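You operate a simulated robot arm through the tools that you are given. There is no shell and no other tool.

Carry out the task below with a simulated robot arm. There is one attempt and no reset: what you move stays moved.

JOB
Close the snack counter: lantern off and in the drawer, melting pot and warmer off.
Fine: drawer shut again. Set down upright: table lantern.
Where things are to end (x, y in the base frame): table lantern within 60 mm of [320, 630].

The check looks at the end state, three seconds after you hand in, the way a careful person would. Anything else that was tipped, shoved, dropped, spilled or broken makes it a failure.

ROBOT AND FRAMES
A 7-joint arm with a two-finger parallel gripper, fixed in place. Base frame: the origin is at the foot of the arm, x ahead of it, y to its left, z up. Units: mm, rad, N and s.
With the tool pointing down near the work surface it reaches from about 320 to 740 mm from the base axis. Its first joint turns from -2.007 to 2.007 rad. Payload 3.91 kg.
The TCP is the grasp point between the finger pads, 30 mm short of the fingertips. In the tool frame z runs along the fingers and y along their closing line. Largest opening 110 mm; finger width 20, thickness 10; the body of the gripper, 48 by 112 mm, starts 55 mm behind the TCP.
Orientation is told as [roll, pitch, yaw] about the base's x, y, z axes, in that order, counted from this pose: with the fingers straight down and closing along the base's y, the tool's x points along the base's -x, its y along +y and its z along -z.

CONTROLS
- The arm moves only by the tool move_arm. Its argument "steps" is a list that holds one entry, the list of rows, each a list of 7 numbers: the shift along the tool's x, y, z in m, then the turn, a rotation vector about the tool's x, y, z in rad, then the gripper command, from -1 (fully open) to 1 (shut), values between in proportion. In form: [[[dx, dy, dz, ax, ay, az, claw], ...]]. A call has 1 to 20 rows; each row is the pose to reach, as a shift and turn from the pose commanded when the call began, along the tool's axes at that moment. Each row takes 0.2 s and may step no farther than 50 mm and 0.15 rad from the row before; otherwise, or with a gripper value out of range, the whole call is refused. A pose out of reach is approached as far as the arm can. The call stops where the force on the tool passes 40 N (or 10 N more than at its start, if that is more) or the arm is blocked; 0.2 s more then pass. The fingers move at their own pace (about 108 mm/s each) and stop on an object; they squeeze with about 24 N. The grip force told is the motor's: it shows also when the fingers shut on nothing. Time passes only in rows, and 0.2 s behind the last, so rows that repeat a pose let the fingers close. It gives the time, the measured TCP pose, the force on the tool (base axes), the opening and the grip force at its end, in the units of the frame above (readings bear some noise), with the torque about the TCP (base axes, N m) and any sound that the robot's microphone picked up.
- Cameras (640 x 400 px; columns grow to the right, rows downward): "scene" is fixed at [219.9, 500.3, 1659.7]; the picture's right is [-0.91, -0.41, 0.00], its down [-0.41, 0.90, -0.18] and it looks along [0.07, -0.16, -0.98] (base axes); focal length 214 px, centre (320, 200). "wrist" rides on the gripper at [72, 17, -103] in the tool frame; the picture's right is [-0.23, 0.97, 0.00], its down [-0.76, -0.18, -0.62] and it looks along [-0.61, -0.14, 0.78] (tool axes); focal length 222 px, centre (320, 200). There is no depth. A picture from a camera that has moved, and an enlarged one, comes with that camera's place and axes in the base frame and with its lens.
- snapshot(camera): a new picture of that camera. The clock stands still meanwhile.
- move_column(by): slides the trunk up (or, below 0, down) by that many mm; the arm rides with it, the base frame stays. It gives what a move gives, with no picture.
- zoom(camera, box): a new picture of the part [left, top, right, bottom] of that camera's present view, enlarged. The clock stands still meanwhile.
- hand_in(): hands the job in; it is judged then, once.

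Nothing tells you positions but the pictures and the camera data. Unless the task says otherwise, let go and move clear before handing in.

The tools are called after "Emit:" by a JSON object that holds its "op" and its "data". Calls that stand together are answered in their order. move_arm: Moves the arm, as the interface text tells. Its arguments: {"type":"object","properties":{"steps":{"type":"array","items":{"type":"array","items":{"type":"array","items":{"type":"number"}}}}},"required":["steps"]} The other tools are called the same way: move_column (by) slides the trunk up or down; snapshot (camera) takes a picture; zoom (camera, box) takes an enlarged picture of a part of a camera's view; hand_in () hands the job in.

At the start:

```text
clock: 0.0
position: [322.4, 342.0, 1361.5]
orientation: [0.0, 0.001, -0.002]
wrist_force: [0.3, 0.2, 0.6]
moment: [0.01, 0.01, -0.03]
opening: 109.9
grasp_force: 0.1
trunk travel left (down, up): [-875.0, 115.0]
```

scene: 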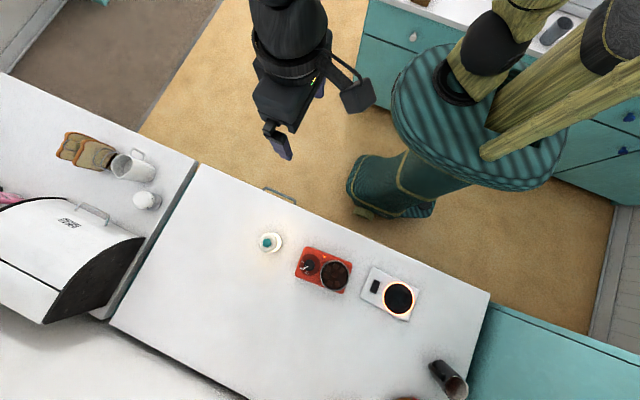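
wrist: 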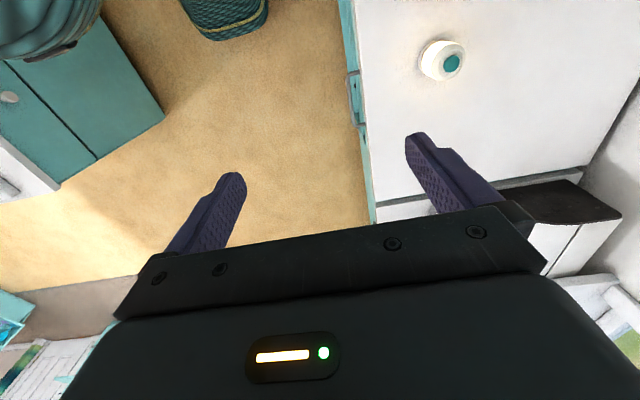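

I see a white counter with a small lantern (teal top), a red melting pot with a knob, and a white warmer with a glowing plate; a drawer handle sits on the front edge of the counter. I'll look closer before moving.

Emit:
{"op": "zoom", "data": {"camera": "scene", "box": [240, 170, 440, 330]}}

Emit:
{"op": "zoom", "data": {"camera": "scene", "box": [230, 210, 310, 270]}}

Emit:
{"op": "zoom", "data": {"camera": "scene", "box": [290, 240, 360, 300]}}

Emit:
{"op": "zoom", "data": {"camera": "scene", "box": [350, 255, 430, 325]}}

Emit:
{"op": "zoom", "data": {"camera": "wrist", "box": [330, 0, 640, 200]}}

```text
2.50 times, centred on (340, 250) of scene
camera zoom: at [219.9, 500.3, 1659.7], right [-0.91, -0.41, 0.0], down [-0.41, 0.9, -0.18], along [0.07, -0.16, -0.98], focal length 536 px, centre (270, 75)
```

zoom: 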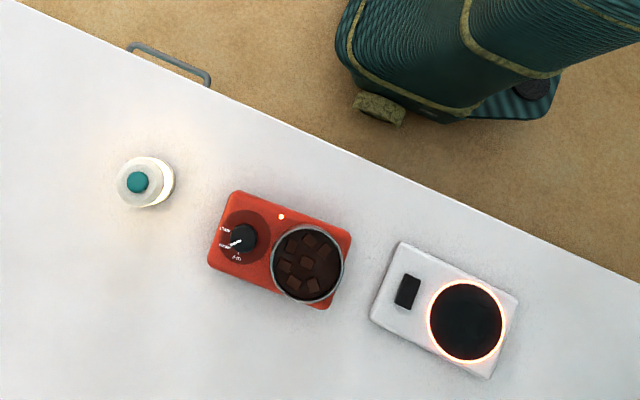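

```text
6.67 times, centred on (270, 240) of scene
camera zoom: at [219.9, 500.3, 1659.7], right [-0.91, -0.41, 0.0], down [-0.41, 0.9, -0.18], along [0.07, -0.16, -0.98], focal length 1430 px, centre (653, -67)
```

zoom: 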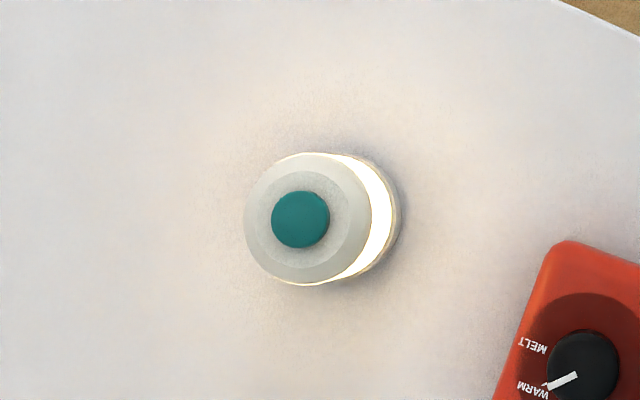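

```text
6.67 times, centred on (325, 270) of scene
camera zoom: at [219.9, 500.3, 1659.7], right [-0.91, -0.41, 0.0], down [-0.41, 0.9, -0.18], along [0.07, -0.16, -0.98], focal length 1430 px, centre (287, -267)
```

zoom: 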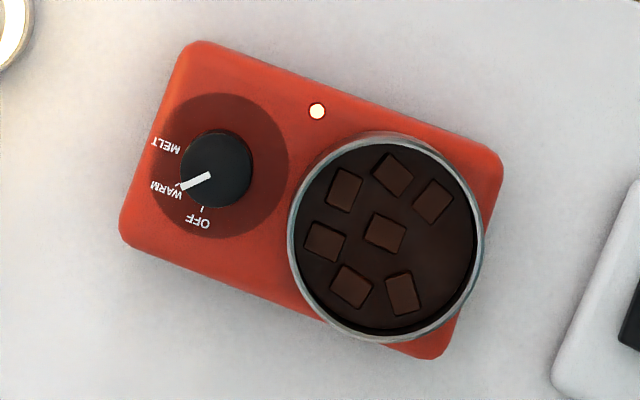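

```text
5.71 times, centred on (390, 290) of scene
camera zoom: at [219.9, 500.3, 1659.7], right [-0.91, -0.41, 0.0], down [-0.41, 0.9, -0.18], along [0.07, -0.16, -0.98], focal length 1226 px, centre (-80, -314)
```

zoom: 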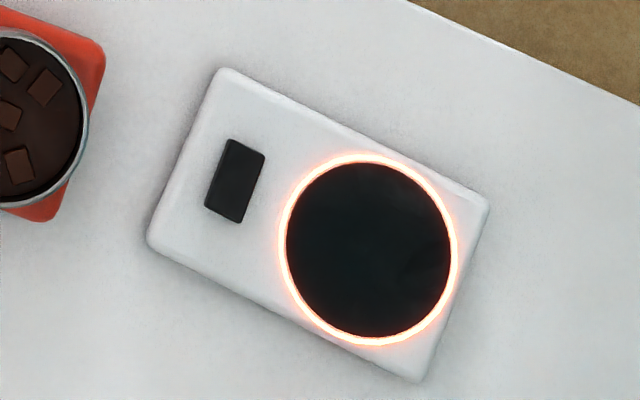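

```text
2.00 times, centred on (485, 100) of wrist
camera zoom: at [250.9, 360.3, 1464.1], right [0.23, 0.97, 0.0], down [0.76, -0.18, 0.62], along [0.61, -0.14, -0.78], focal length 444 px, centre (-10, 400)
```

zoom: 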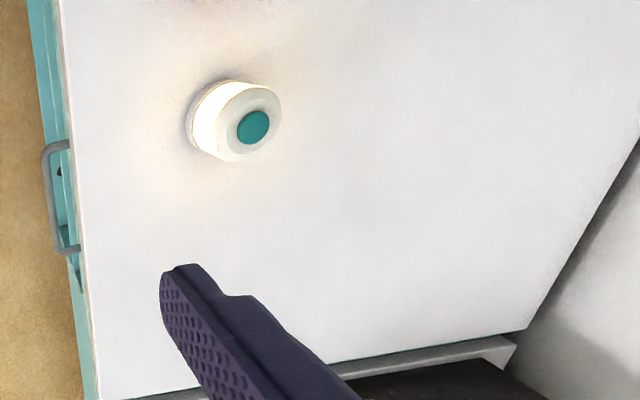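

The lantern's button is at about (359, 575, 1006), the counter top at z≈932 with its front edge at y≈429, and the drawer handle at about (421, 416, 867). I'll lower the trunk to bring the hand closer and look again.

Emit:
{"op": "move_column", "data": {"by": -220}}

Emit:
{"op": "snapshot", "data": {"camera": "wrist"}}

Emit:
{"op": "snapshot", "data": {"camera": "scene"}}

```text
clock: 2.3
position: [322.4, 343.5, 1140.1]
orientation: [-0.001, -0.001, 0.002]
wrist_force: [-0.8, -0.1, 0.5]
moment: [0.06, 0.01, 0.0]
opening: 109.9
grasp_force: 0.1
trunk travel left (down, up): [-655.0, 335.0]
```

```text
taken
camera wrist: at [250.9, 360.2, 1244.2], right [0.23, 0.97, 0.0], down [0.76, -0.18, 0.62], along [0.61, -0.14, -0.78], focal length 222 px, centre (320, 200)
```

wrist: 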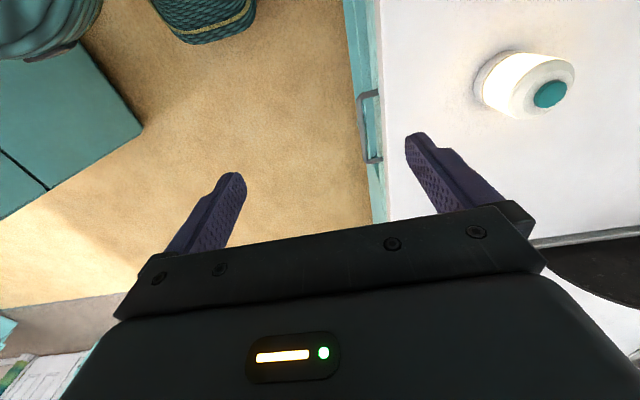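

```text
taken
```

scene: 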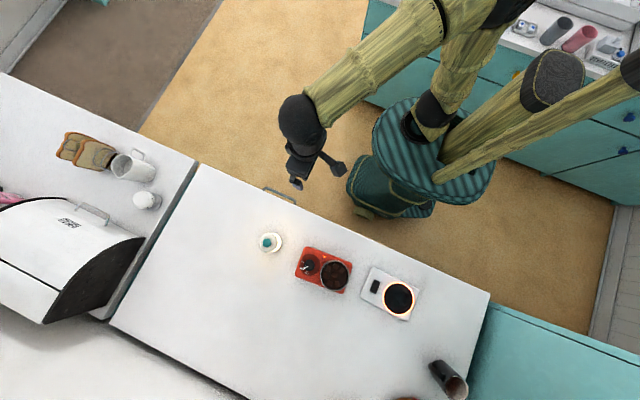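

The view agrees with my estimates. Melting-pot knob should be near (215, 585) and the warmer's switch near (5, 562); I'll move high over the counter to look at them from the wrist.

Emit:
{"op": "move_arm", "data": {"steps": [[[0.023, 0.032, 0, 0, 0, 0, -1], [0.046, 0.064, 0, 0, 0, 0, -1], [0.069, 0.096, 0, 0, 0, 0, -1], [0.092, 0.128, 0, 0, 0, 0, -1], [0.115, 0.16, 0, 0, 0, 0, -1], [0.138, 0.192, 0, 0, 0, 0, -1], [0.161, 0.224, 0, 0, 0, 0, -1], [0.185, 0.257, 0, 0, 0, 0, -1]]]}}

Emit:
{"op": "snapshot", "data": {"camera": "wrist"}}

Emit:
{"op": "snapshot", "data": {"camera": "scene"}}

```text
clock: 4.1
position: [138.0, 599.9, 1137.8]
orientation: [-0.002, 0.0, -0.002]
wrist_force: [0.1, 0.3, -0.1]
moment: [-0.04, 0.01, 0.01]
opening: 110.2
grasp_force: 0.1
trunk travel left (down, up): [-655.0, 335.0]
```

```text
taken
camera wrist: at [66.6, 617.6, 1242.5], right [0.23, 0.97, 0.0], down [0.76, -0.18, 0.62], along [0.61, -0.14, -0.78], focal length 222 px, centre (320, 200)
```

wrist: 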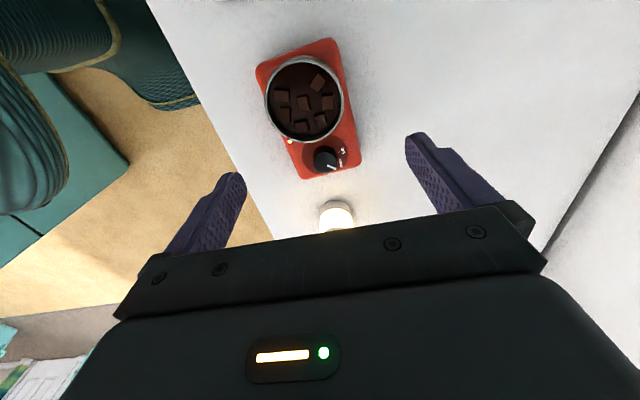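

```text
taken
```

scene: 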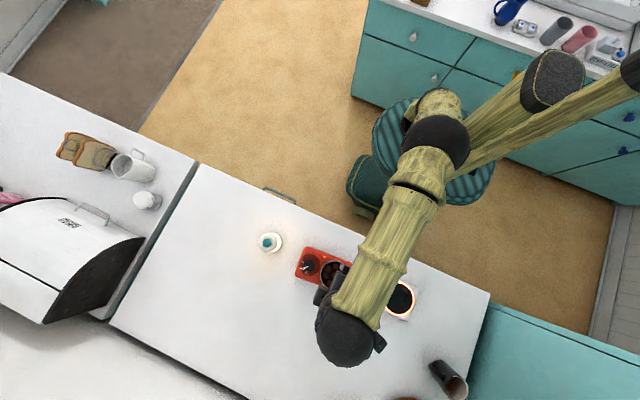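

The wrist now shows the melting pot and knob. I'll zoom in for detail.

Emit:
{"op": "zoom", "data": {"camera": "wrist", "box": [240, 30, 400, 190]}}

Emit:
{"op": "zoom", "data": {"camera": "wrist", "box": [290, 130, 370, 180]}}

```text
2.50 times, centred on (320, 110) of wrist
camera zoom: at [66.6, 617.6, 1242.5], right [0.23, 0.97, 0.0], down [0.76, -0.18, 0.62], along [0.61, -0.14, -0.78], focal length 555 px, centre (320, 425)
```

zoom: 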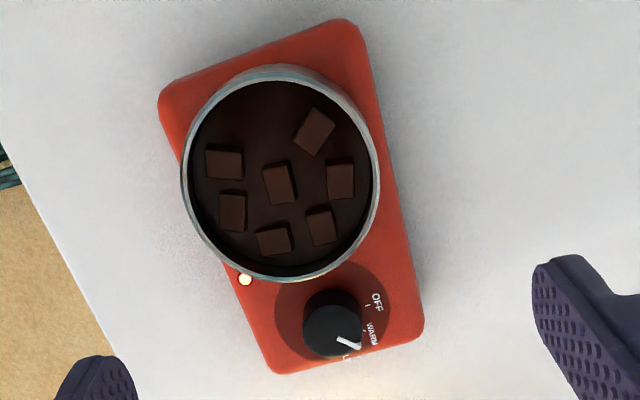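

```text
8.00 times, centred on (330, 155) of wrist
camera zoom: at [66.6, 617.6, 1242.5], right [0.23, 0.97, 0.0], down [0.76, -0.18, 0.62], along [0.61, -0.14, -0.78], focal length 1777 px, centre (240, 560)
```

zoom: 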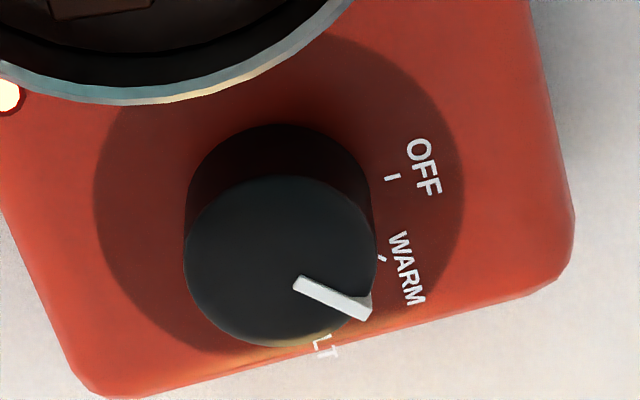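

The knob (centre ≈ (215, 588), top z≈974) points at WARM, with OFF about 41° further counter-clockwise. Next I look at the warmer's switch from the wrist.

Emit:
{"op": "move_arm", "data": {"steps": [[[0.04, -0.006, 0, 0, 0, 0, -1], [0.08, -0.012, 0, 0, 0, 0, -1], [0.12, -0.02, 0, 0, 0, 0, -1], [0.16, -0.025, 0, 0, 0, 0, -1], [0.168, -0.03, 0, 0, 0, 0, -1]]]}}

Emit:
{"op": "snapshot", "data": {"camera": "wrist"}}

Emit:
{"op": "zoom", "data": {"camera": "wrist", "box": [270, 20, 430, 180]}}

```text
clock: 5.3
position: [-30.0, 569.7, 1140.1]
orientation: [-0.001, -0.001, -0.002]
wrist_force: [-0.4, -0.5, -0.9]
moment: [0.02, 0.01, 0.0]
opening: 110.0
grasp_force: 0.0
trunk travel left (down, up): [-655.0, 335.0]
```

```text
taken
camera wrist: at [-101.9, 586.8, 1244.4], right [0.23, 0.97, 0.0], down [0.76, -0.18, 0.62], along [0.61, -0.14, -0.78], focal length 222 px, centre (320, 200)
```

wrist: 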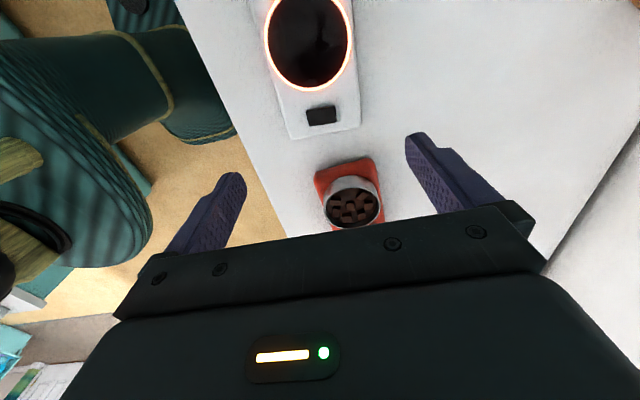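

```text
2.50 times, centred on (350, 100) of wrist
camera zoom: at [-101.9, 586.8, 1244.4], right [0.23, 0.97, 0.0], down [0.76, -0.18, 0.62], along [0.61, -0.14, -0.78], focal length 555 px, centre (245, 450)
```

zoom: 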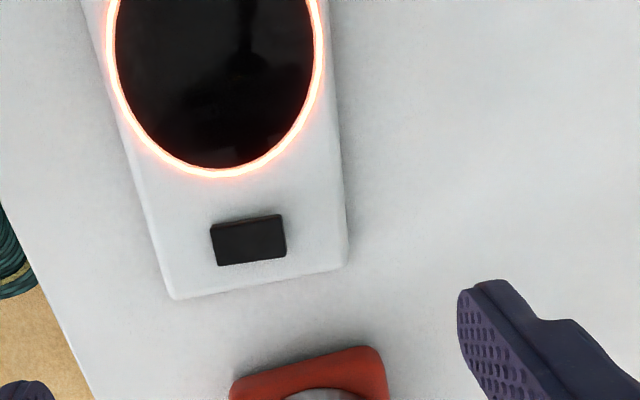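

Emit:
{"op": "zoom", "data": {"camera": "wrist", "box": [296, 95, 346, 130]}}

Emit:
{"op": "zoom", "data": {"camera": "scene", "box": [360, 270, 400, 300]}}

```text
11.43 times, centred on (321, 112) of wrist
camera zoom: at [-101.9, 586.8, 1244.4], right [0.23, 0.97, 0.0], down [0.76, -0.18, 0.62], along [0.61, -0.14, -0.78], focal length 2538 px, centre (309, 1200)
```

zoom: 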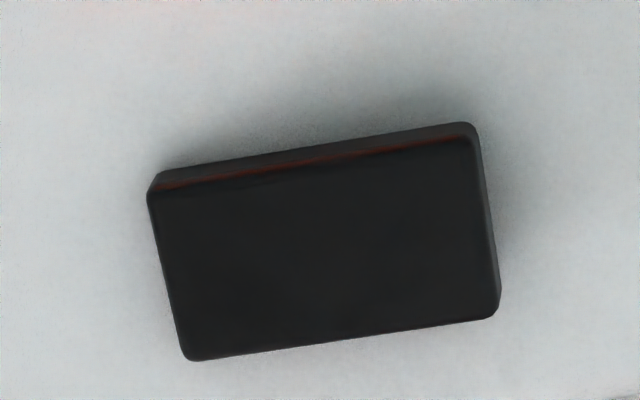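

```text
13.33 times, centred on (380, 285) of scene
camera zoom: at [219.9, 500.3, 1659.7], right [-0.91, -0.41, 0.0], down [-0.41, 0.9, -0.18], along [0.07, -0.16, -0.98], focal length 2860 px, centre (-480, -933)
```

zoom: 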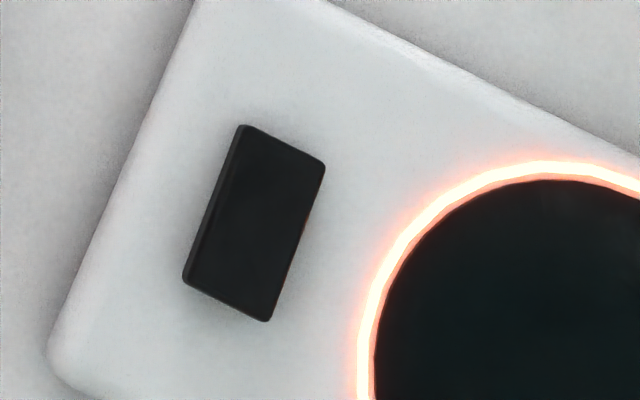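

The warmer's rocker is centred near (-2.5, 566), about 39 × 21 mm. Its far (+y) end stands about 6 mm higher than the near end, so pressing the far end should flip it. I'll shut the fingers, line up over that end and lower.

Emit:
{"op": "move_arm", "data": {"steps": [[[-0.0275, 0.0108, 0, 0, 0, 0, 1], [-0.0275, 0.0108, 0, 0, 0, 0, 1], [-0.0275, 0.0108, 0, 0, 0, 0, 1], [-0.0275, 0.0108, 0, 0, 0, 0, 1]]]}}

Emit:
{"op": "move_column", "data": {"by": -100}}

Emit:
{"op": "snapshot", "data": {"camera": "wrist"}}

Emit:
{"op": "snapshot", "data": {"camera": "scene"}}

```text
clock: 6.3
position: [-2.5, 581.5, 1140.8]
orientation: [0.0, 0.0, 0.001]
wrist_force: [0.6, 0.1, 0.8]
moment: [0.0, 0.0, 0.01]
opening: 0.0
grasp_force: 24.1
trunk travel left (down, up): [-655.0, 335.0]
```

```text
clock: 7.7
position: [-1.4, 581.7, 1040.9]
orientation: [0.002, 0.001, -0.001]
wrist_force: [-0.4, 0.3, -0.4]
moment: [-0.04, -0.02, -0.02]
opening: 0.0
grasp_force: 23.7
trunk travel left (down, up): [-555.0, 435.0]
```

```text
taken
camera wrist: at [-74.3, 598.4, 1144.3], right [0.23, 0.97, 0.0], down [0.76, -0.18, 0.62], along [0.61, -0.14, -0.78], focal length 222 px, centre (320, 200)
```

wrist: 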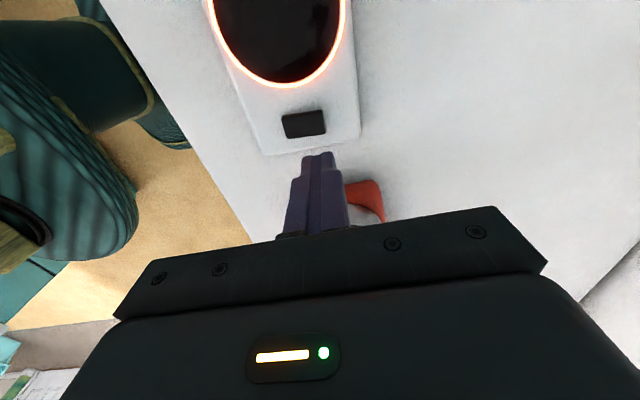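

```text
taken
```

scene: 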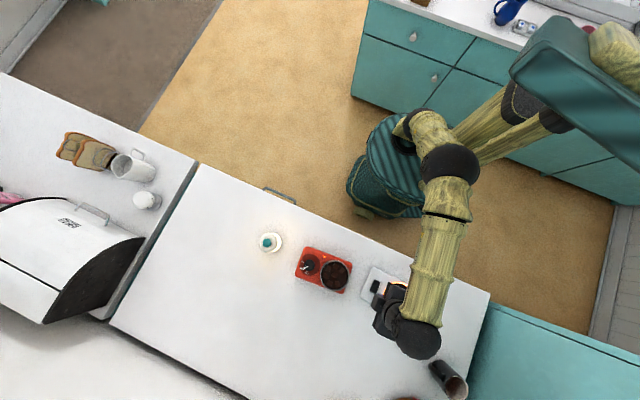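

Emit:
{"op": "zoom", "data": {"camera": "wrist", "box": [270, 100, 340, 145]}}

```text
8.89 times, centred on (305, 122) of wrist
camera zoom: at [-74.3, 598.4, 1144.3], right [0.23, 0.97, 0.0], down [0.76, -0.18, 0.62], along [0.61, -0.14, -0.78], focal length 1974 px, centre (453, 889)
```

zoom: 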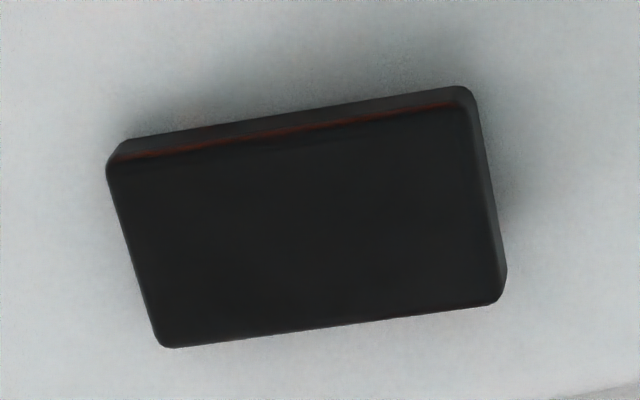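

Consistent with the earlier estimate. I'll shift 2 mm further toward the far end and press down slowly.

Emit:
{"op": "move_arm", "data": {"steps": [[[-0.0005, 0.0024, 0.03, 0, 0, 0, 1], [-0.0005, 0.0024, 0.055, 0, 0, 0, 1], [-0.0005, 0.0024, 0.062, 0, 0, 0, 1], [-0.0005, 0.0024, 0.065, 0, 0, 0, 1], [-0.0005, 0.0024, 0.068, 0, 0, 0, 1], [-0.0005, 0.0024, 0.07, 0, 0, 0, 1], [-0.0005, 0.0024, 0.072, 0, 0, 0, 1]]]}}

Emit:
{"op": "snapshot", "data": {"camera": "wrist"}}

```text
clock: 9.3
position: [-1.0, 582.8, 967.4]
orientation: [-0.001, 0.0, 0.001]
wrist_force: [1.4, -0.4, 1.0]
moment: [0.01, -0.04, -0.01]
opening: 0.0
grasp_force: 24.3
trunk travel left (down, up): [-555.0, 435.0]
```

```text
taken
camera wrist: at [-73.4, 601.2, 1072.4], right [0.23, 0.97, 0.0], down [0.76, -0.18, 0.62], along [0.61, -0.14, -0.78], focal length 222 px, centre (320, 200)
```

wrist: 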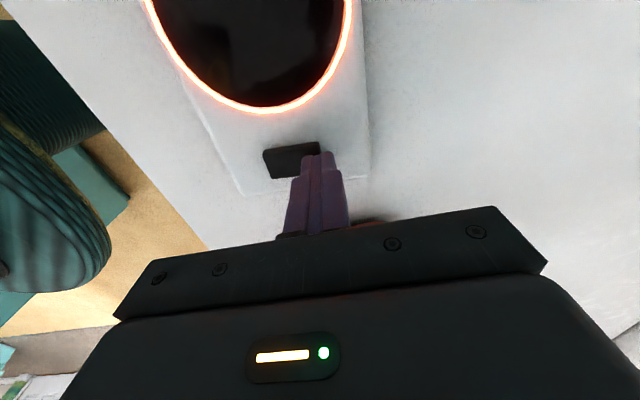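

Emit:
{"op": "move_arm", "data": {"steps": [[[0, 0, 0.002, 0, 0, 0, 1], [0, 0, 0.004, 0, 0, 0, 1], [0, 0, 0.006, 0, 0, 0, 1], [0, 0, 0.006, 0, 0, 0, 1]]]}}

Emit:
{"op": "zoom", "data": {"camera": "wrist", "box": [200, 60, 400, 200]}}

```text
clock: 10.3
position: [-2.8, 581.9, 966.4]
orientation: [0.008, -0.001, -0.003]
wrist_force: [0.8, 1.6, 24.4]
moment: [-0.2, 0.01, 0.03]
opening: 0.0
grasp_force: 24.1
trunk travel left (down, up): [-555.0, 435.0]
heard: click
```

```text
2.86 times, centred on (300, 130) of wrist
camera zoom: at [-73.3, 599.7, 1069.3], right [0.23, 0.97, 0.01], down [0.76, -0.18, 0.62], along [0.61, -0.14, -0.78], focal length 635 px, centre (377, 400)
```

zoom: 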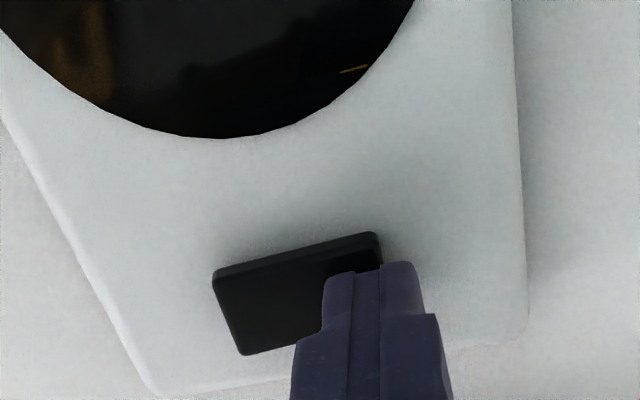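

Click heard and the glowing ring went dark: the warmer is off. I'll raise the hand and check.

Emit:
{"op": "move_arm", "data": {"steps": [[[0, 0, -0.01, 0, 0, 0, 1], [0, 0, -0.05, 0, 0, 0, 1], [0, 0, -0.09, 0, 0, 0, 1], [0, 0, -0.13, 0, 0, 0, 1], [0, 0, -0.13, 0, 0, 0, 0]]]}}

Emit:
{"op": "snapshot", "data": {"camera": "wrist"}}

Emit:
{"op": "snapshot", "data": {"camera": "scene"}}

```text
clock: 11.5
position: [-0.8, 581.5, 1092.2]
orientation: [-0.003, 0.0, 0.001]
wrist_force: [0.1, -0.8, -0.1]
moment: [0.01, -0.01, -0.01]
opening: 55.0
grasp_force: 0.0
trunk travel left (down, up): [-555.0, 435.0]
```

```text
taken
camera wrist: at [-73.4, 599.2, 1195.9], right [0.23, 0.97, 0.0], down [0.76, -0.18, 0.62], along [0.61, -0.14, -0.78], focal length 222 px, centre (320, 200)
```

wrist: 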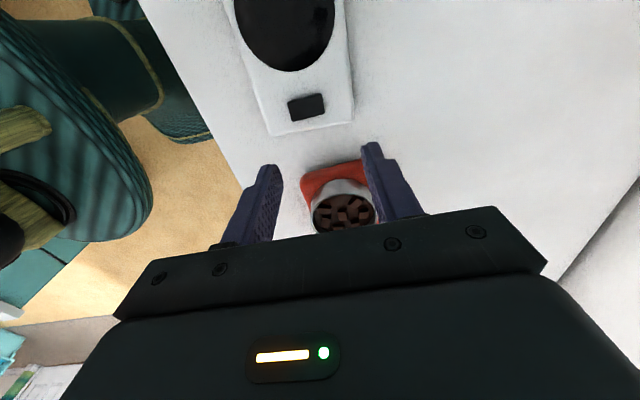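

```text
taken
```

scene: 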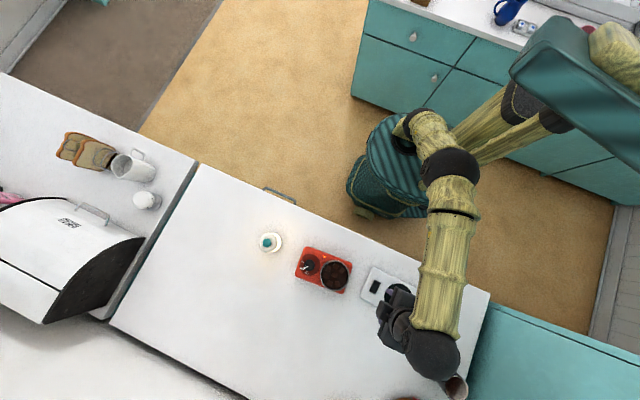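

Warmer is off and undisturbed. Now I move over the melting pot's knob and look straight down at it.

Emit:
{"op": "move_arm", "data": {"steps": [[[-0.043, 0.0015, 0, 0, 0, 0, 0], [-0.086, 0.003, 0, 0, 0, 0, 0], [-0.13, 0.0045, 0, 0, 0, 0, 0], [-0.173, 0.006, 0, 0, 0, 0, 0], [-0.2165, 0.0073, 0, 0, 0, 0, 0], [-0.2165, 0.0073, 0.02, 0, 0, 0, 0]]]}}

Emit:
{"op": "snapshot", "data": {"camera": "wrist"}}

Emit:
{"op": "zoom", "data": {"camera": "wrist", "box": [260, 80, 380, 180]}}

Emit:
{"op": "snapshot", "data": {"camera": "scene"}}

```text
clock: 12.9
position: [212.9, 591.0, 1072.0]
orientation: [0.001, 0.0, 0.001]
wrist_force: [-0.3, 0.0, 0.8]
moment: [-0.03, 0.03, -0.03]
opening: 54.8
grasp_force: 0.0
trunk travel left (down, up): [-555.0, 435.0]
```

```text
taken
camera wrist: at [141.7, 608.3, 1175.7], right [0.23, 0.97, 0.0], down [0.76, -0.18, 0.62], along [0.61, -0.14, -0.78], focal length 222 px, centre (320, 200)
```

wrist: 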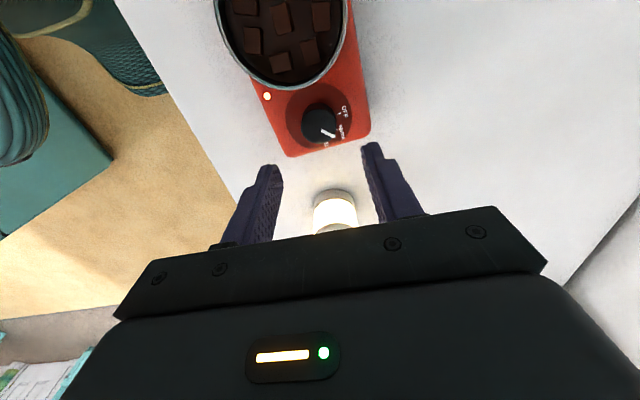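

```text
4.00 times, centred on (320, 130) of wrist
camera zoom: at [141.7, 608.3, 1175.7], right [0.23, 0.97, 0.0], down [0.76, -0.18, 0.62], along [0.61, -0.14, -0.78], focal length 888 px, centre (320, 480)
```

zoom: 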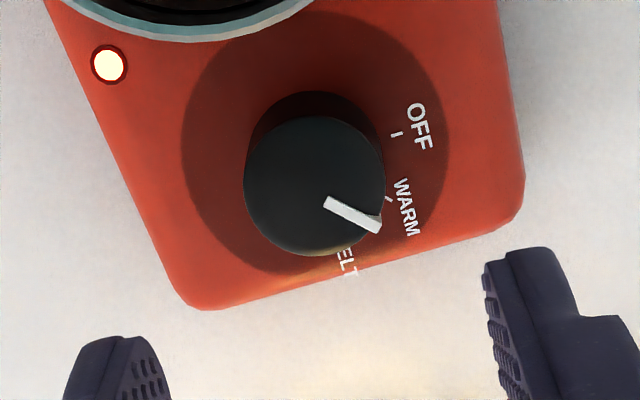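

```text
taken
```

scene: 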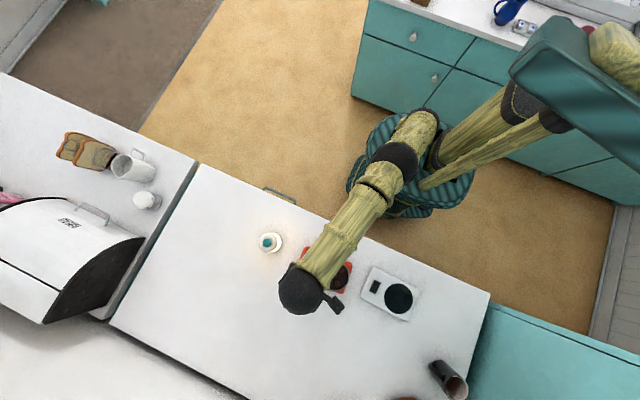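

The knob's centre is at (216, 590.4), 33 mm across, top z≈972, and the LED is lit. I'll descend around it so the fingertips stay above the housing, and grip it.

Emit:
{"op": "move_arm", "data": {"steps": [[[-0.0023, -0.0009, 0.03, 0, 0, 0, 0], [-0.0023, -0.0009, 0.06, 0, 0, 0, 0], [-0.0023, -0.0009, 0.08, 0, 0, 0, 0], [-0.0023, -0.0009, 0.088, 0, 0, 0, 0], [-0.0023, -0.0009, 0.0915, 0, 0, 0, 0], [-0.0023, -0.0009, 0.0915, 0, 0, 0, 0]]]}}

Emit:
{"op": "zoom", "data": {"camera": "wrist", "box": [220, 50, 420, 200]}}

Emit:
{"op": "zoom", "data": {"camera": "scene", "box": [260, 220, 380, 320]}}

```text
clock: 14.3
position: [216.8, 589.3, 980.8]
orientation: [0.001, 0.0, -0.001]
wrist_force: [-0.6, 0.6, -0.6]
moment: [0.02, 0.02, 0.0]
opening: 55.2
grasp_force: 0.0
trunk travel left (down, up): [-555.0, 435.0]
```

```text
2.67 times, centred on (320, 125) of wrist
camera zoom: at [145.2, 607.7, 1084.6], right [0.23, 0.97, 0.0], down [0.76, -0.18, 0.62], along [0.61, -0.14, -0.78], focal length 592 px, centre (320, 400)
```

zoom: 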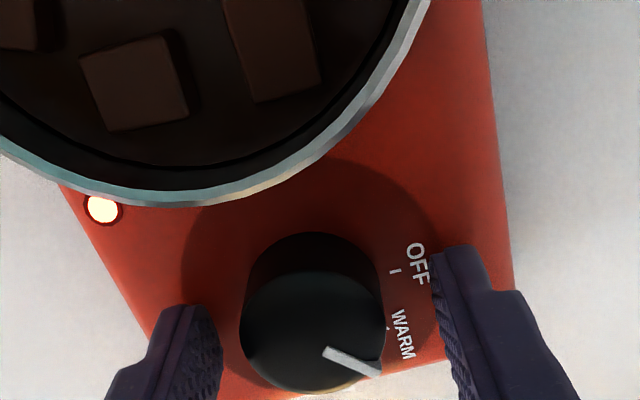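

```text
4.00 times, centred on (320, 270) of scene
camera zoom: at [219.9, 500.3, 1659.7], right [-0.91, -0.41, 0.0], down [-0.41, 0.9, -0.18], along [0.07, -0.16, -0.98], focal length 858 px, centre (320, -80)
```

zoom: 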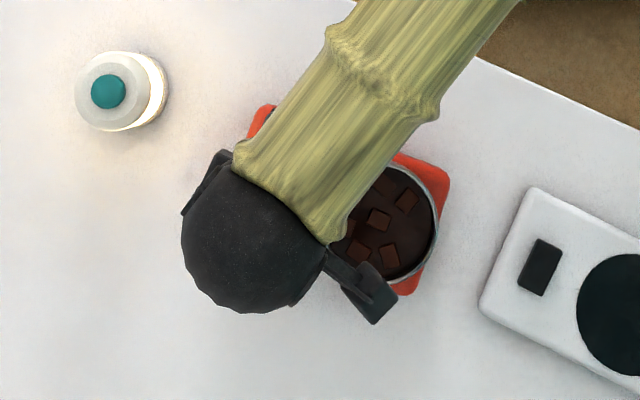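

Fingers straddle the knob; refined knob centre (218, 589.5), top z≈965. I'll go 5 mm lower, then close and turn it counter-clockwise about 41°.

Emit:
{"op": "move_arm", "data": {"steps": [[[-0.001, -0.0008, 0.003, 0, 0, 0, 0], [-0.001, -0.0008, 0.006, 0, 0, 0, 0], [-0.001, -0.0008, 0.006, 0, 0, 0, 0.3], [-0.001, -0.0008, 0.006, 0, 0, 0, 1], [-0.001, -0.0008, 0.006, 0, 0, 0, 1], [-0.001, -0.0008, 0.006, 0, 0, 0, 1]]]}}

```text
clock: 15.7
position: [218.0, 587.6, 977.1]
orientation: [0.008, 0.001, -0.005]
wrist_force: [5.1, 8.7, 30.8]
moment: [-0.25, 0.03, -0.01]
opening: 33.4
grasp_force: 23.7
trunk travel left (down, up): [-555.0, 435.0]
```

Fingertips seem to be resting on the housing (30 N upward). I'll loosen, rise 5 mm, and regrip.

Emit:
{"op": "move_arm", "data": {"steps": [[[0, 0, 0, 0, 0, 0, 0.2], [0, 0, 0, 0, 0, 0, 0.2], [0, 0, -0.005, 0, 0, 0, 0.2], [0, 0, -0.006, 0, 0, 0, 0.2], [0, 0, -0.006, 0, 0, 0, 0.2]]]}}

Emit:
{"op": "zoom", "data": {"camera": "wrist", "box": [220, 50, 420, 200]}}

```text
clock: 16.9
position: [217.5, 586.6, 980.2]
orientation: [-0.005, 0.002, -0.001]
wrist_force: [0.6, 0.0, 0.4]
moment: [0.02, 0.0, 0.0]
opening: 43.9
grasp_force: 0.0
trunk travel left (down, up): [-555.0, 435.0]
```

```text
2.67 times, centred on (320, 125) of wrist
camera zoom: at [145.1, 605.6, 1083.2], right [0.23, 0.97, 0.0], down [0.76, -0.18, 0.62], along [0.61, -0.14, -0.78], focal length 592 px, centre (320, 400)
```

zoom: 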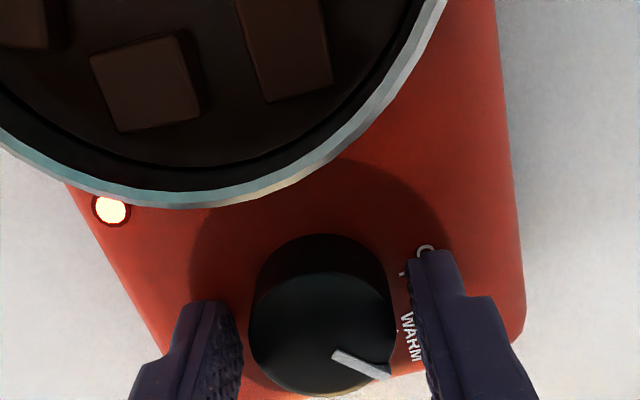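

Emit:
{"op": "move_arm", "data": {"steps": [[[0, 0, 0, 0, 0, 0, 0.4], [0, 0, 0, 0, 0, 0, 1], [0, 0, 0, 0, 0, 0, 1], [0, 0, 0, 0, 0, 0, 1]]]}}

```text
clock: 17.9
position: [217.8, 588.4, 980.8]
orientation: [-0.001, 0.0, 0.0]
wrist_force: [-2.0, -0.7, -0.3]
moment: [-0.04, 0.13, 0.0]
opening: 32.9
grasp_force: 23.8
trunk travel left (down, up): [-555.0, 435.0]
```

Clean grip with almost no side load. Now turn counter-clockwise (seen from above) by about 0.72 rad.

Emit:
{"op": "move_arm", "data": {"steps": [[[0, 0, 0, 0, 0, -0.1, 1], [0, 0, 0, 0, 0, -0.2, 1], [0, 0, 0, 0, 0, -0.3, 1], [0, 0, 0, 0, 0, -0.4, 1], [0, 0, 0, 0, 0, -0.5, 1], [0, 0, 0, 0, 0, -0.6, 1], [0, 0, 0, 0, 0, -0.7, 1], [0, 0, 0, 0, 0, -0.72, 1]]]}}

Emit:
{"op": "snapshot", "data": {"camera": "wrist"}}

```text
clock: 19.7
position: [219.2, 589.7, 979.6]
orientation: [0.0, -0.001, 0.719]
wrist_force: [2.3, 0.2, 0.0]
moment: [-0.13, 0.03, -0.02]
opening: 33.1
grasp_force: 24.2
trunk travel left (down, up): [-555.0, 435.0]
```

```text
taken
camera wrist: at [153.3, 554.4, 1084.1], right [-0.47, 0.88, 0.0], down [0.69, 0.37, 0.62], along [0.55, 0.29, -0.78], focal length 222 px, centre (320, 200)
```

wrist: 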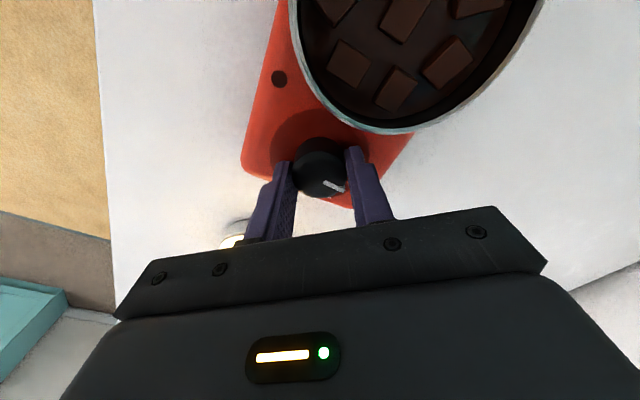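

The LED on the pot went dark. I'll release, rise straight up and check.

Emit:
{"op": "move_arm", "data": {"steps": [[[0, 0, 0, 0, 0, -0.0, 0.2], [0, 0, 0, 0, 0, 0, 0.1], [0, 0, -0.03, 0, 0, 0, 0.1], [0, 0, -0.07, 0, 0, 0, 0.1], [0, 0, -0.11, 0, 0, 0, 0.1]]]}}

Emit:
{"op": "snapshot", "data": {"camera": "wrist"}}

Emit:
{"op": "zoom", "data": {"camera": "wrist", "box": [240, 40, 400, 160]}}

```text
clock: 20.9
position: [219.8, 586.3, 1091.0]
orientation: [0.0, 0.001, 0.718]
wrist_force: [-0.3, 0.7, -0.2]
moment: [-0.03, 0.0, 0.01]
opening: 49.5
grasp_force: 0.0
trunk travel left (down, up): [-555.0, 435.0]
```

```text
taken
camera wrist: at [154.5, 552.2, 1194.2], right [-0.47, 0.88, 0.0], down [0.69, 0.37, 0.62], along [0.55, 0.29, -0.78], focal length 222 px, centre (320, 200)
```

wrist: 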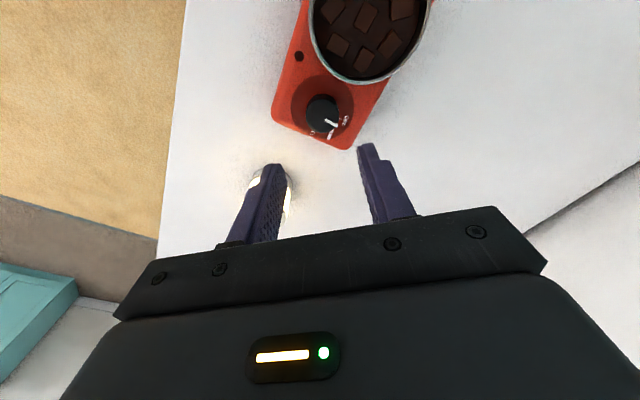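

```text
3.33 times, centred on (320, 100) of wrist
camera zoom: at [154.5, 552.2, 1194.2], right [-0.47, 0.88, 0.0], down [0.69, 0.37, 0.62], along [0.55, 0.29, -0.78], focal length 740 px, centre (320, 533)
```

zoom: 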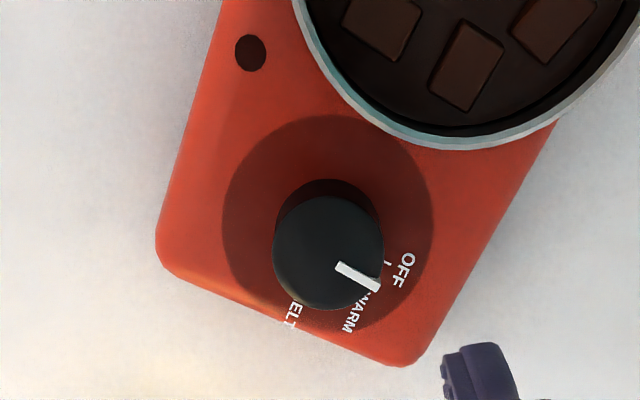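

The melting pot is off (LED dark, pointer at OFF). Now the drawer: I'll move in front of the counter and turn the hand so the wrist camera looks toward the drawer front and handle.

Emit:
{"op": "move_arm", "data": {"steps": [[[0.0075, -0.0427, 0, 0, 0, -0.0875, 0.1], [0.015, -0.0855, 0, 0, 0, -0.175, 0.1], [0.0225, -0.128, 0, 0, 0, -0.2625, 0.1], [0.03, -0.171, 0, 0, 0, -0.35, 0.1], [0.0375, -0.2137, 0, 0, 0, -0.4375, 0.1], [0.045, -0.2565, 0, 0, 0, -0.525, 0.1], [0.0525, -0.299, 0, 0, 0, -0.6125, 0.1], [0.06, -0.342, 0, 0, 0, -0.7, 0.1], [0.06, -0.342, 0.04, 0, 0, -0.7, 0.1], [0.06, -0.342, 0.08, 0, 0, -0.7, 0.1]]]}}

Emit:
{"op": "snapshot", "data": {"camera": "wrist"}}

Emit:
{"op": "snapshot", "data": {"camera": "scene"}}

```text
clock: 23.1
position: [401.7, 289.9, 1011.7]
orientation: [0.0, -0.001, 1.418]
wrist_force: [-0.7, -0.1, 0.0]
moment: [0.0, 0.01, -0.04]
opening: 49.4
grasp_force: 0.2
trunk travel left (down, up): [-555.0, 435.0]
```

```text
taken
camera wrist: at [374.9, 221.7, 1114.8], right [-0.93, 0.37, 0.0], down [0.29, 0.73, 0.62], along [0.23, 0.58, -0.78], focal length 222 px, centre (320, 200)
```

wrist: 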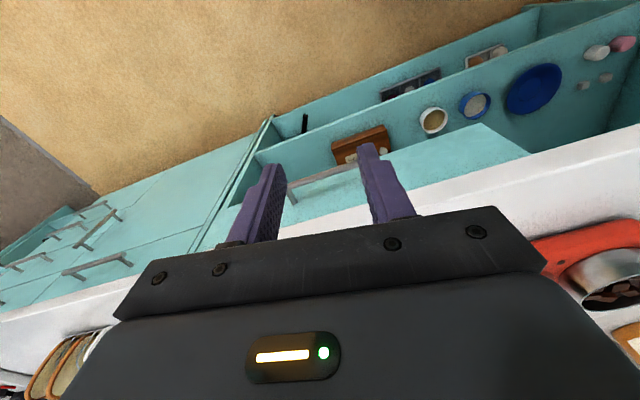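

```text
taken
```

scene: 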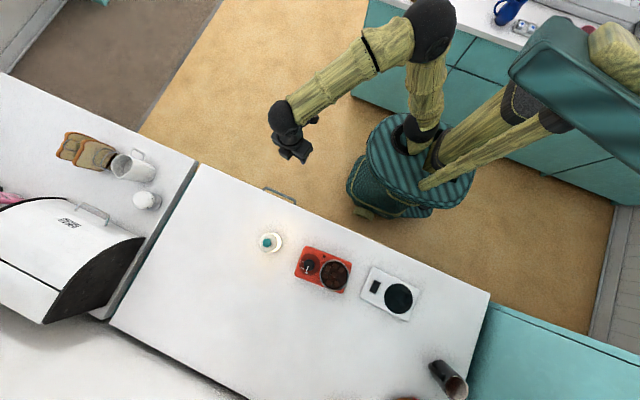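

Emit:
{"op": "zoom", "data": {"camera": "scene", "box": [290, 240, 360, 300]}}

Emit:
{"op": "zoom", "data": {"camera": "wrist", "box": [180, 80, 420, 240]}}

Emit:
{"op": "zoom", "data": {"camera": "scene", "box": [240, 170, 320, 230]}}

```text
6.67 times, centred on (325, 270) of scene
camera zoom: at [219.9, 500.3, 1659.7], right [-0.91, -0.41, 0.0], down [-0.41, 0.9, -0.18], along [0.07, -0.16, -0.98], focal length 1430 px, centre (287, -267)
```

zoom: 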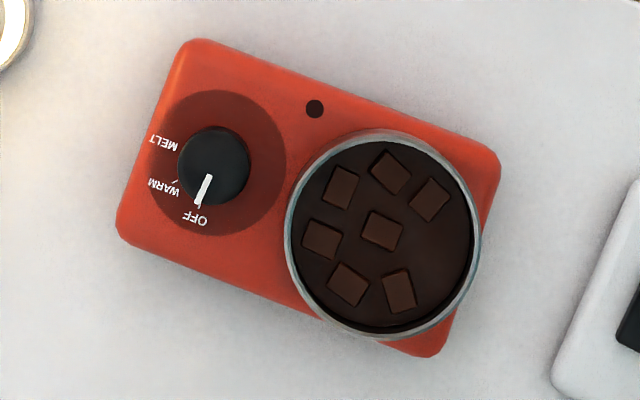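

```text
2.50 times, centred on (300, 160) of wrist
camera zoom: at [374.9, 221.7, 1114.8], right [-0.93, 0.37, 0.0], down [0.29, 0.73, 0.62], along [0.23, 0.58, -0.78], focal length 555 px, centre (370, 300)
```

zoom: 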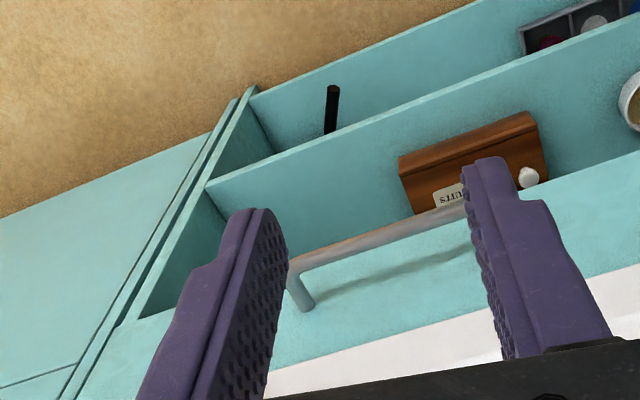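

```text
6.67 times, centred on (280, 200) of scene
camera zoom: at [219.9, 500.3, 1659.7], right [-0.91, -0.41, 0.0], down [-0.41, 0.9, -0.18], along [0.07, -0.16, -0.98], focal length 1430 px, centre (587, 200)
```

zoom: 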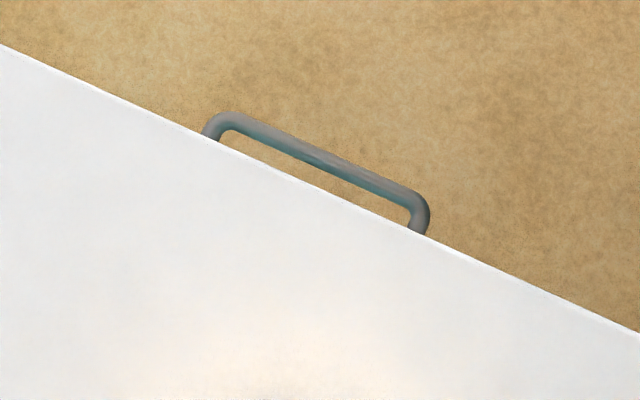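

The knob points at OFF with the LED dark. The handle bar triangulates to about x 375–506, y≈404, z≈807, standing off the drawer front. I'll lower the trunk for a more frontal look at the drawer before planning the grasp.

Emit:
{"op": "move_column", "data": {"by": -150}}

Emit:
{"op": "snapshot", "data": {"camera": "wrist"}}

Emit:
{"op": "snapshot", "data": {"camera": "scene"}}

```text
clock: 24.8
position: [400.2, 290.6, 861.9]
orientation: [-0.001, 0.0, 1.417]
wrist_force: [0.0, -0.9, 0.6]
moment: [0.01, 0.01, 0.02]
opening: 49.5
grasp_force: 0.0
trunk travel left (down, up): [-405.0, 585.0]
```

```text
taken
camera wrist: at [374.5, 221.6, 965.2], right [-0.93, 0.37, 0.0], down [0.29, 0.73, 0.62], along [0.23, 0.58, -0.78], focal length 222 px, centre (320, 200)
```

wrist: 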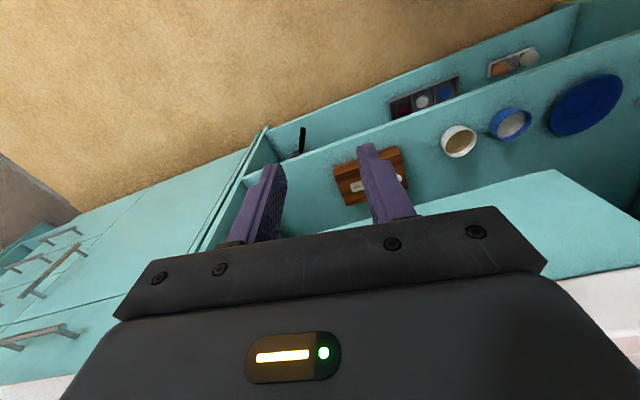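

```text
taken
```

scene: 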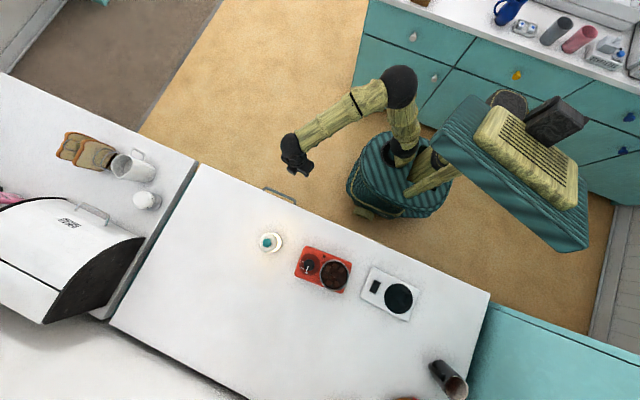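

Emit:
{"op": "zoom", "data": {"camera": "scene", "box": [260, 50, 600, 250]}}

Emit:
{"op": "zoom", "data": {"camera": "wrist", "box": [180, 80, 640, 300]}}

```text
1.88 times, centred on (430, 150) of scene
camera zoom: at [219.9, 500.3, 1659.7], right [-0.91, -0.41, 0.0], down [-0.41, 0.9, -0.18], along [0.07, -0.16, -0.98], focal length 404 px, centre (113, 294)
```

zoom: 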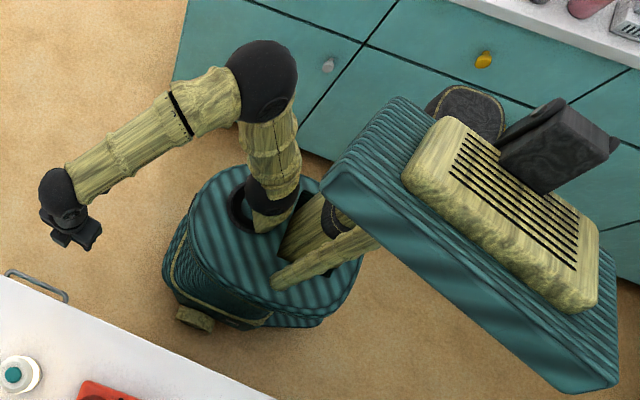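

```text
1.39 times, centred on (410, 190) of wrist
camera zoom: at [374.5, 221.6, 965.2], right [-0.93, 0.37, 0.0], down [0.29, 0.73, 0.62], along [0.23, 0.58, -0.78], focal length 309 px, centre (195, 214)
```

zoom: 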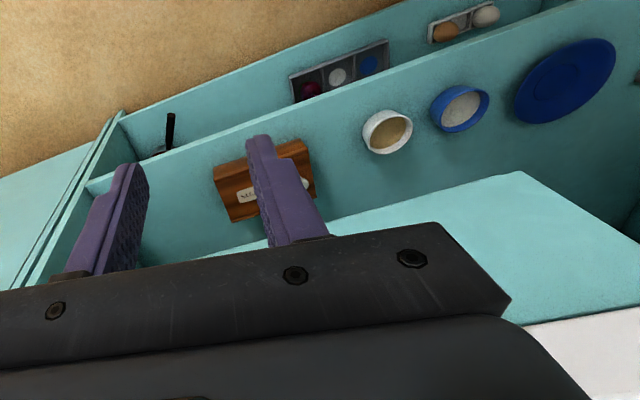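

The drawer front spans roughly x 187–690, with an open shelf beneath. Tool-down hooking would foul the counter slab, so I'll grip the bar with the hand tilted forward. First, yaw back to 0 in free space in front of the drawer.

Emit:
{"op": "move_arm", "data": {"steps": [[[0.0013, -0.0037, 0, 0, 0, 0.129, 0], [0.0026, -0.0074, 0, 0, 0, 0.258, 0], [0.0039, -0.011, 0, 0, 0, 0.387, 0], [0.005, -0.0148, 0, 0, 0, 0.516, 0], [0.0064, -0.0185, 0, 0, 0, 0.645, 0], [0.0077, -0.022, 0, 0, 0, 0.774, 0], [0.009, -0.026, 0, 0, 0, 0.903, 0], [0.0103, -0.03, 0, 0, 0, 1.032, 0], [0.0116, -0.0333, 0, 0, 0, 1.161, 0], [0.013, -0.037, 0, 0, 0, 1.29, 0], [0.014, -0.0406, 0, 0, 0, 1.418, 0]]]}}

Emit:
{"op": "snapshot", "data": {"camera": "wrist"}}

Emit:
{"op": "snapshot", "data": {"camera": "scene"}}

```text
clock: 27.2
position: [438.8, 270.5, 860.6]
orientation: [-0.001, -0.002, -0.001]
wrist_force: [0.4, 0.2, 0.3]
moment: [0.0, 0.02, -0.04]
opening: 55.0
grasp_force: 0.0
trunk travel left (down, up): [-405.0, 585.0]
```

```text
taken
camera wrist: at [367.6, 287.4, 965.1], right [0.23, 0.97, 0.0], down [0.76, -0.18, 0.62], along [0.61, -0.14, -0.78], focal length 222 px, centre (320, 200)
```

wrist: 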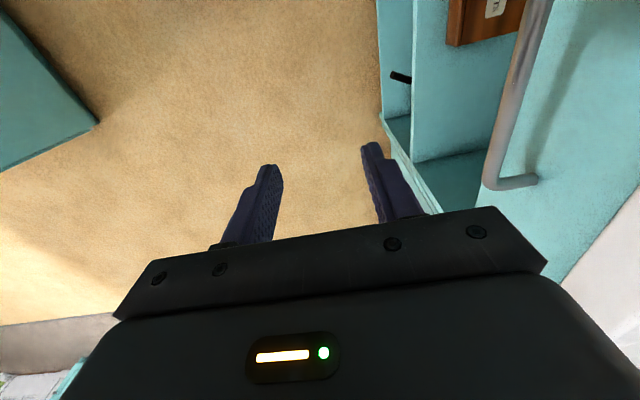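

```text
taken
```

scene: 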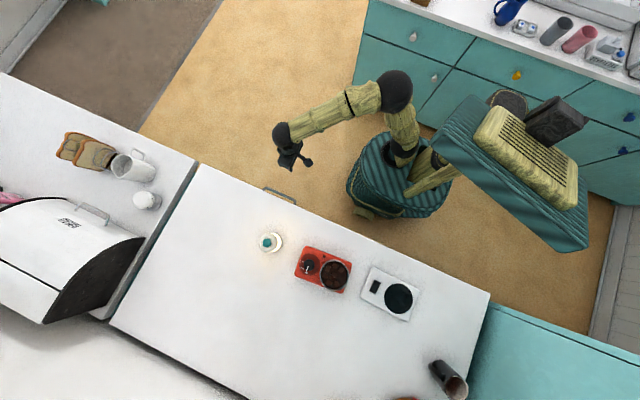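

The bar end is at (506, 403, 807) and the drawer face at y≈438, so there is about 28 mm clear behind the bar. I'll begin tilting the hand forward about the tool's x axis.

Emit:
{"op": "move_arm", "data": {"steps": [[[0, 0, 0, -0.14, 0, 0, 0], [0, 0, 0, -0.28, 0, 0, 0], [0, 0, 0, -0.42, 0, 0, 0], [0, 0, 0, -0.56, 0, 0, 0], [0, 0, 0, -0.7, 0, 0, 0]]]}}

Emit:
{"op": "snapshot", "data": {"camera": "wrist"}}

Emit:
{"op": "snapshot", "data": {"camera": "scene"}}

```text
clock: 28.4
position: [440.1, 269.6, 860.8]
orientation: [0.701, 0.0, -0.001]
wrist_force: [1.1, 0.0, 0.7]
moment: [0.0, -0.03, 0.0]
opening: 55.1
grasp_force: 0.2
trunk travel left (down, up): [-405.0, 585.0]
```

```text
taken
camera wrist: at [367.8, 217.4, 951.1], right [0.23, 0.74, 0.63], down [0.76, -0.54, 0.36], along [0.61, 0.4, -0.69], focal length 222 px, centre (320, 200)
```

wrist: 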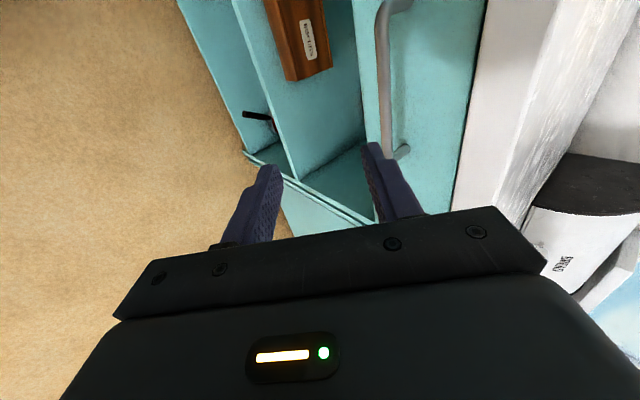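

```text
taken
```

scene: 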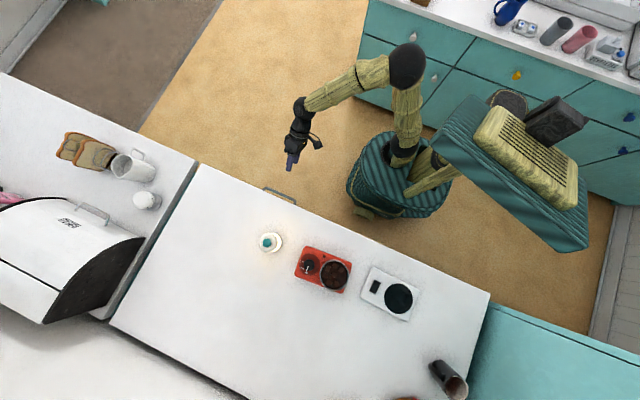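

Emit:
{"op": "move_arm", "data": {"steps": [[[0, 0, 0, -0.14, 0, 0, 0], [0, 0, 0, -0.28, 0, 0, 0], [0, 0, 0, -0.42, 0, 0, 0], [0, 0, 0, -0.56, 0, 0, 0], [0, 0, 0, -0.7, 0, 0, 0]]]}}

Emit:
{"op": "snapshot", "data": {"camera": "wrist"}}

Emit:
{"op": "snapshot", "data": {"camera": "scene"}}

```text
clock: 29.6
position: [440.0, 269.9, 860.8]
orientation: [1.401, 0.0, -0.001]
wrist_force: [-0.3, 0.2, 0.6]
moment: [-0.04, -0.01, -0.03]
opening: 55.2
grasp_force: 0.0
trunk travel left (down, up): [-405.0, 585.0]
```

```text
taken
camera wrist: at [368.3, 171.7, 895.6], right [0.23, 0.16, 0.96], down [0.76, -0.64, -0.07], along [0.61, 0.75, -0.27], focal length 222 px, centre (320, 200)
```

wrist: 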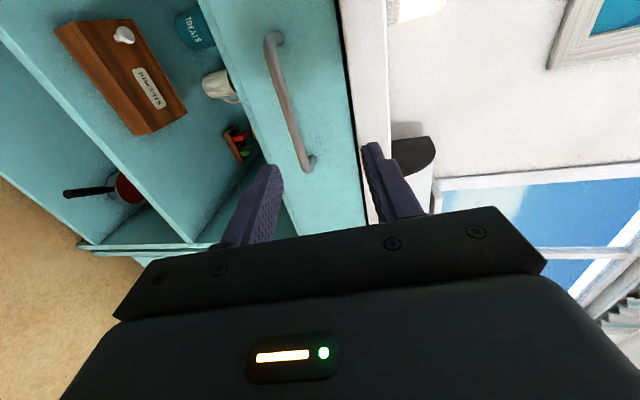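

```text
taken
```

scene: 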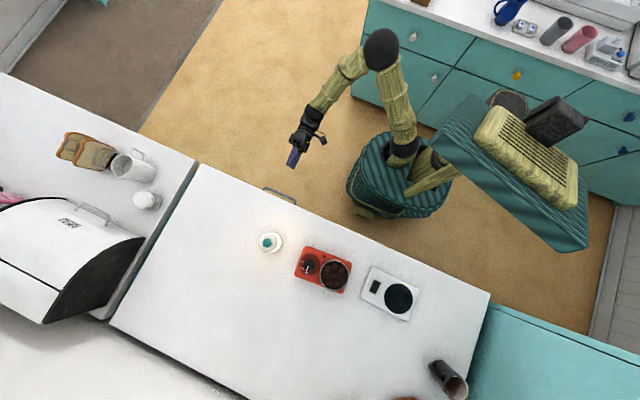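

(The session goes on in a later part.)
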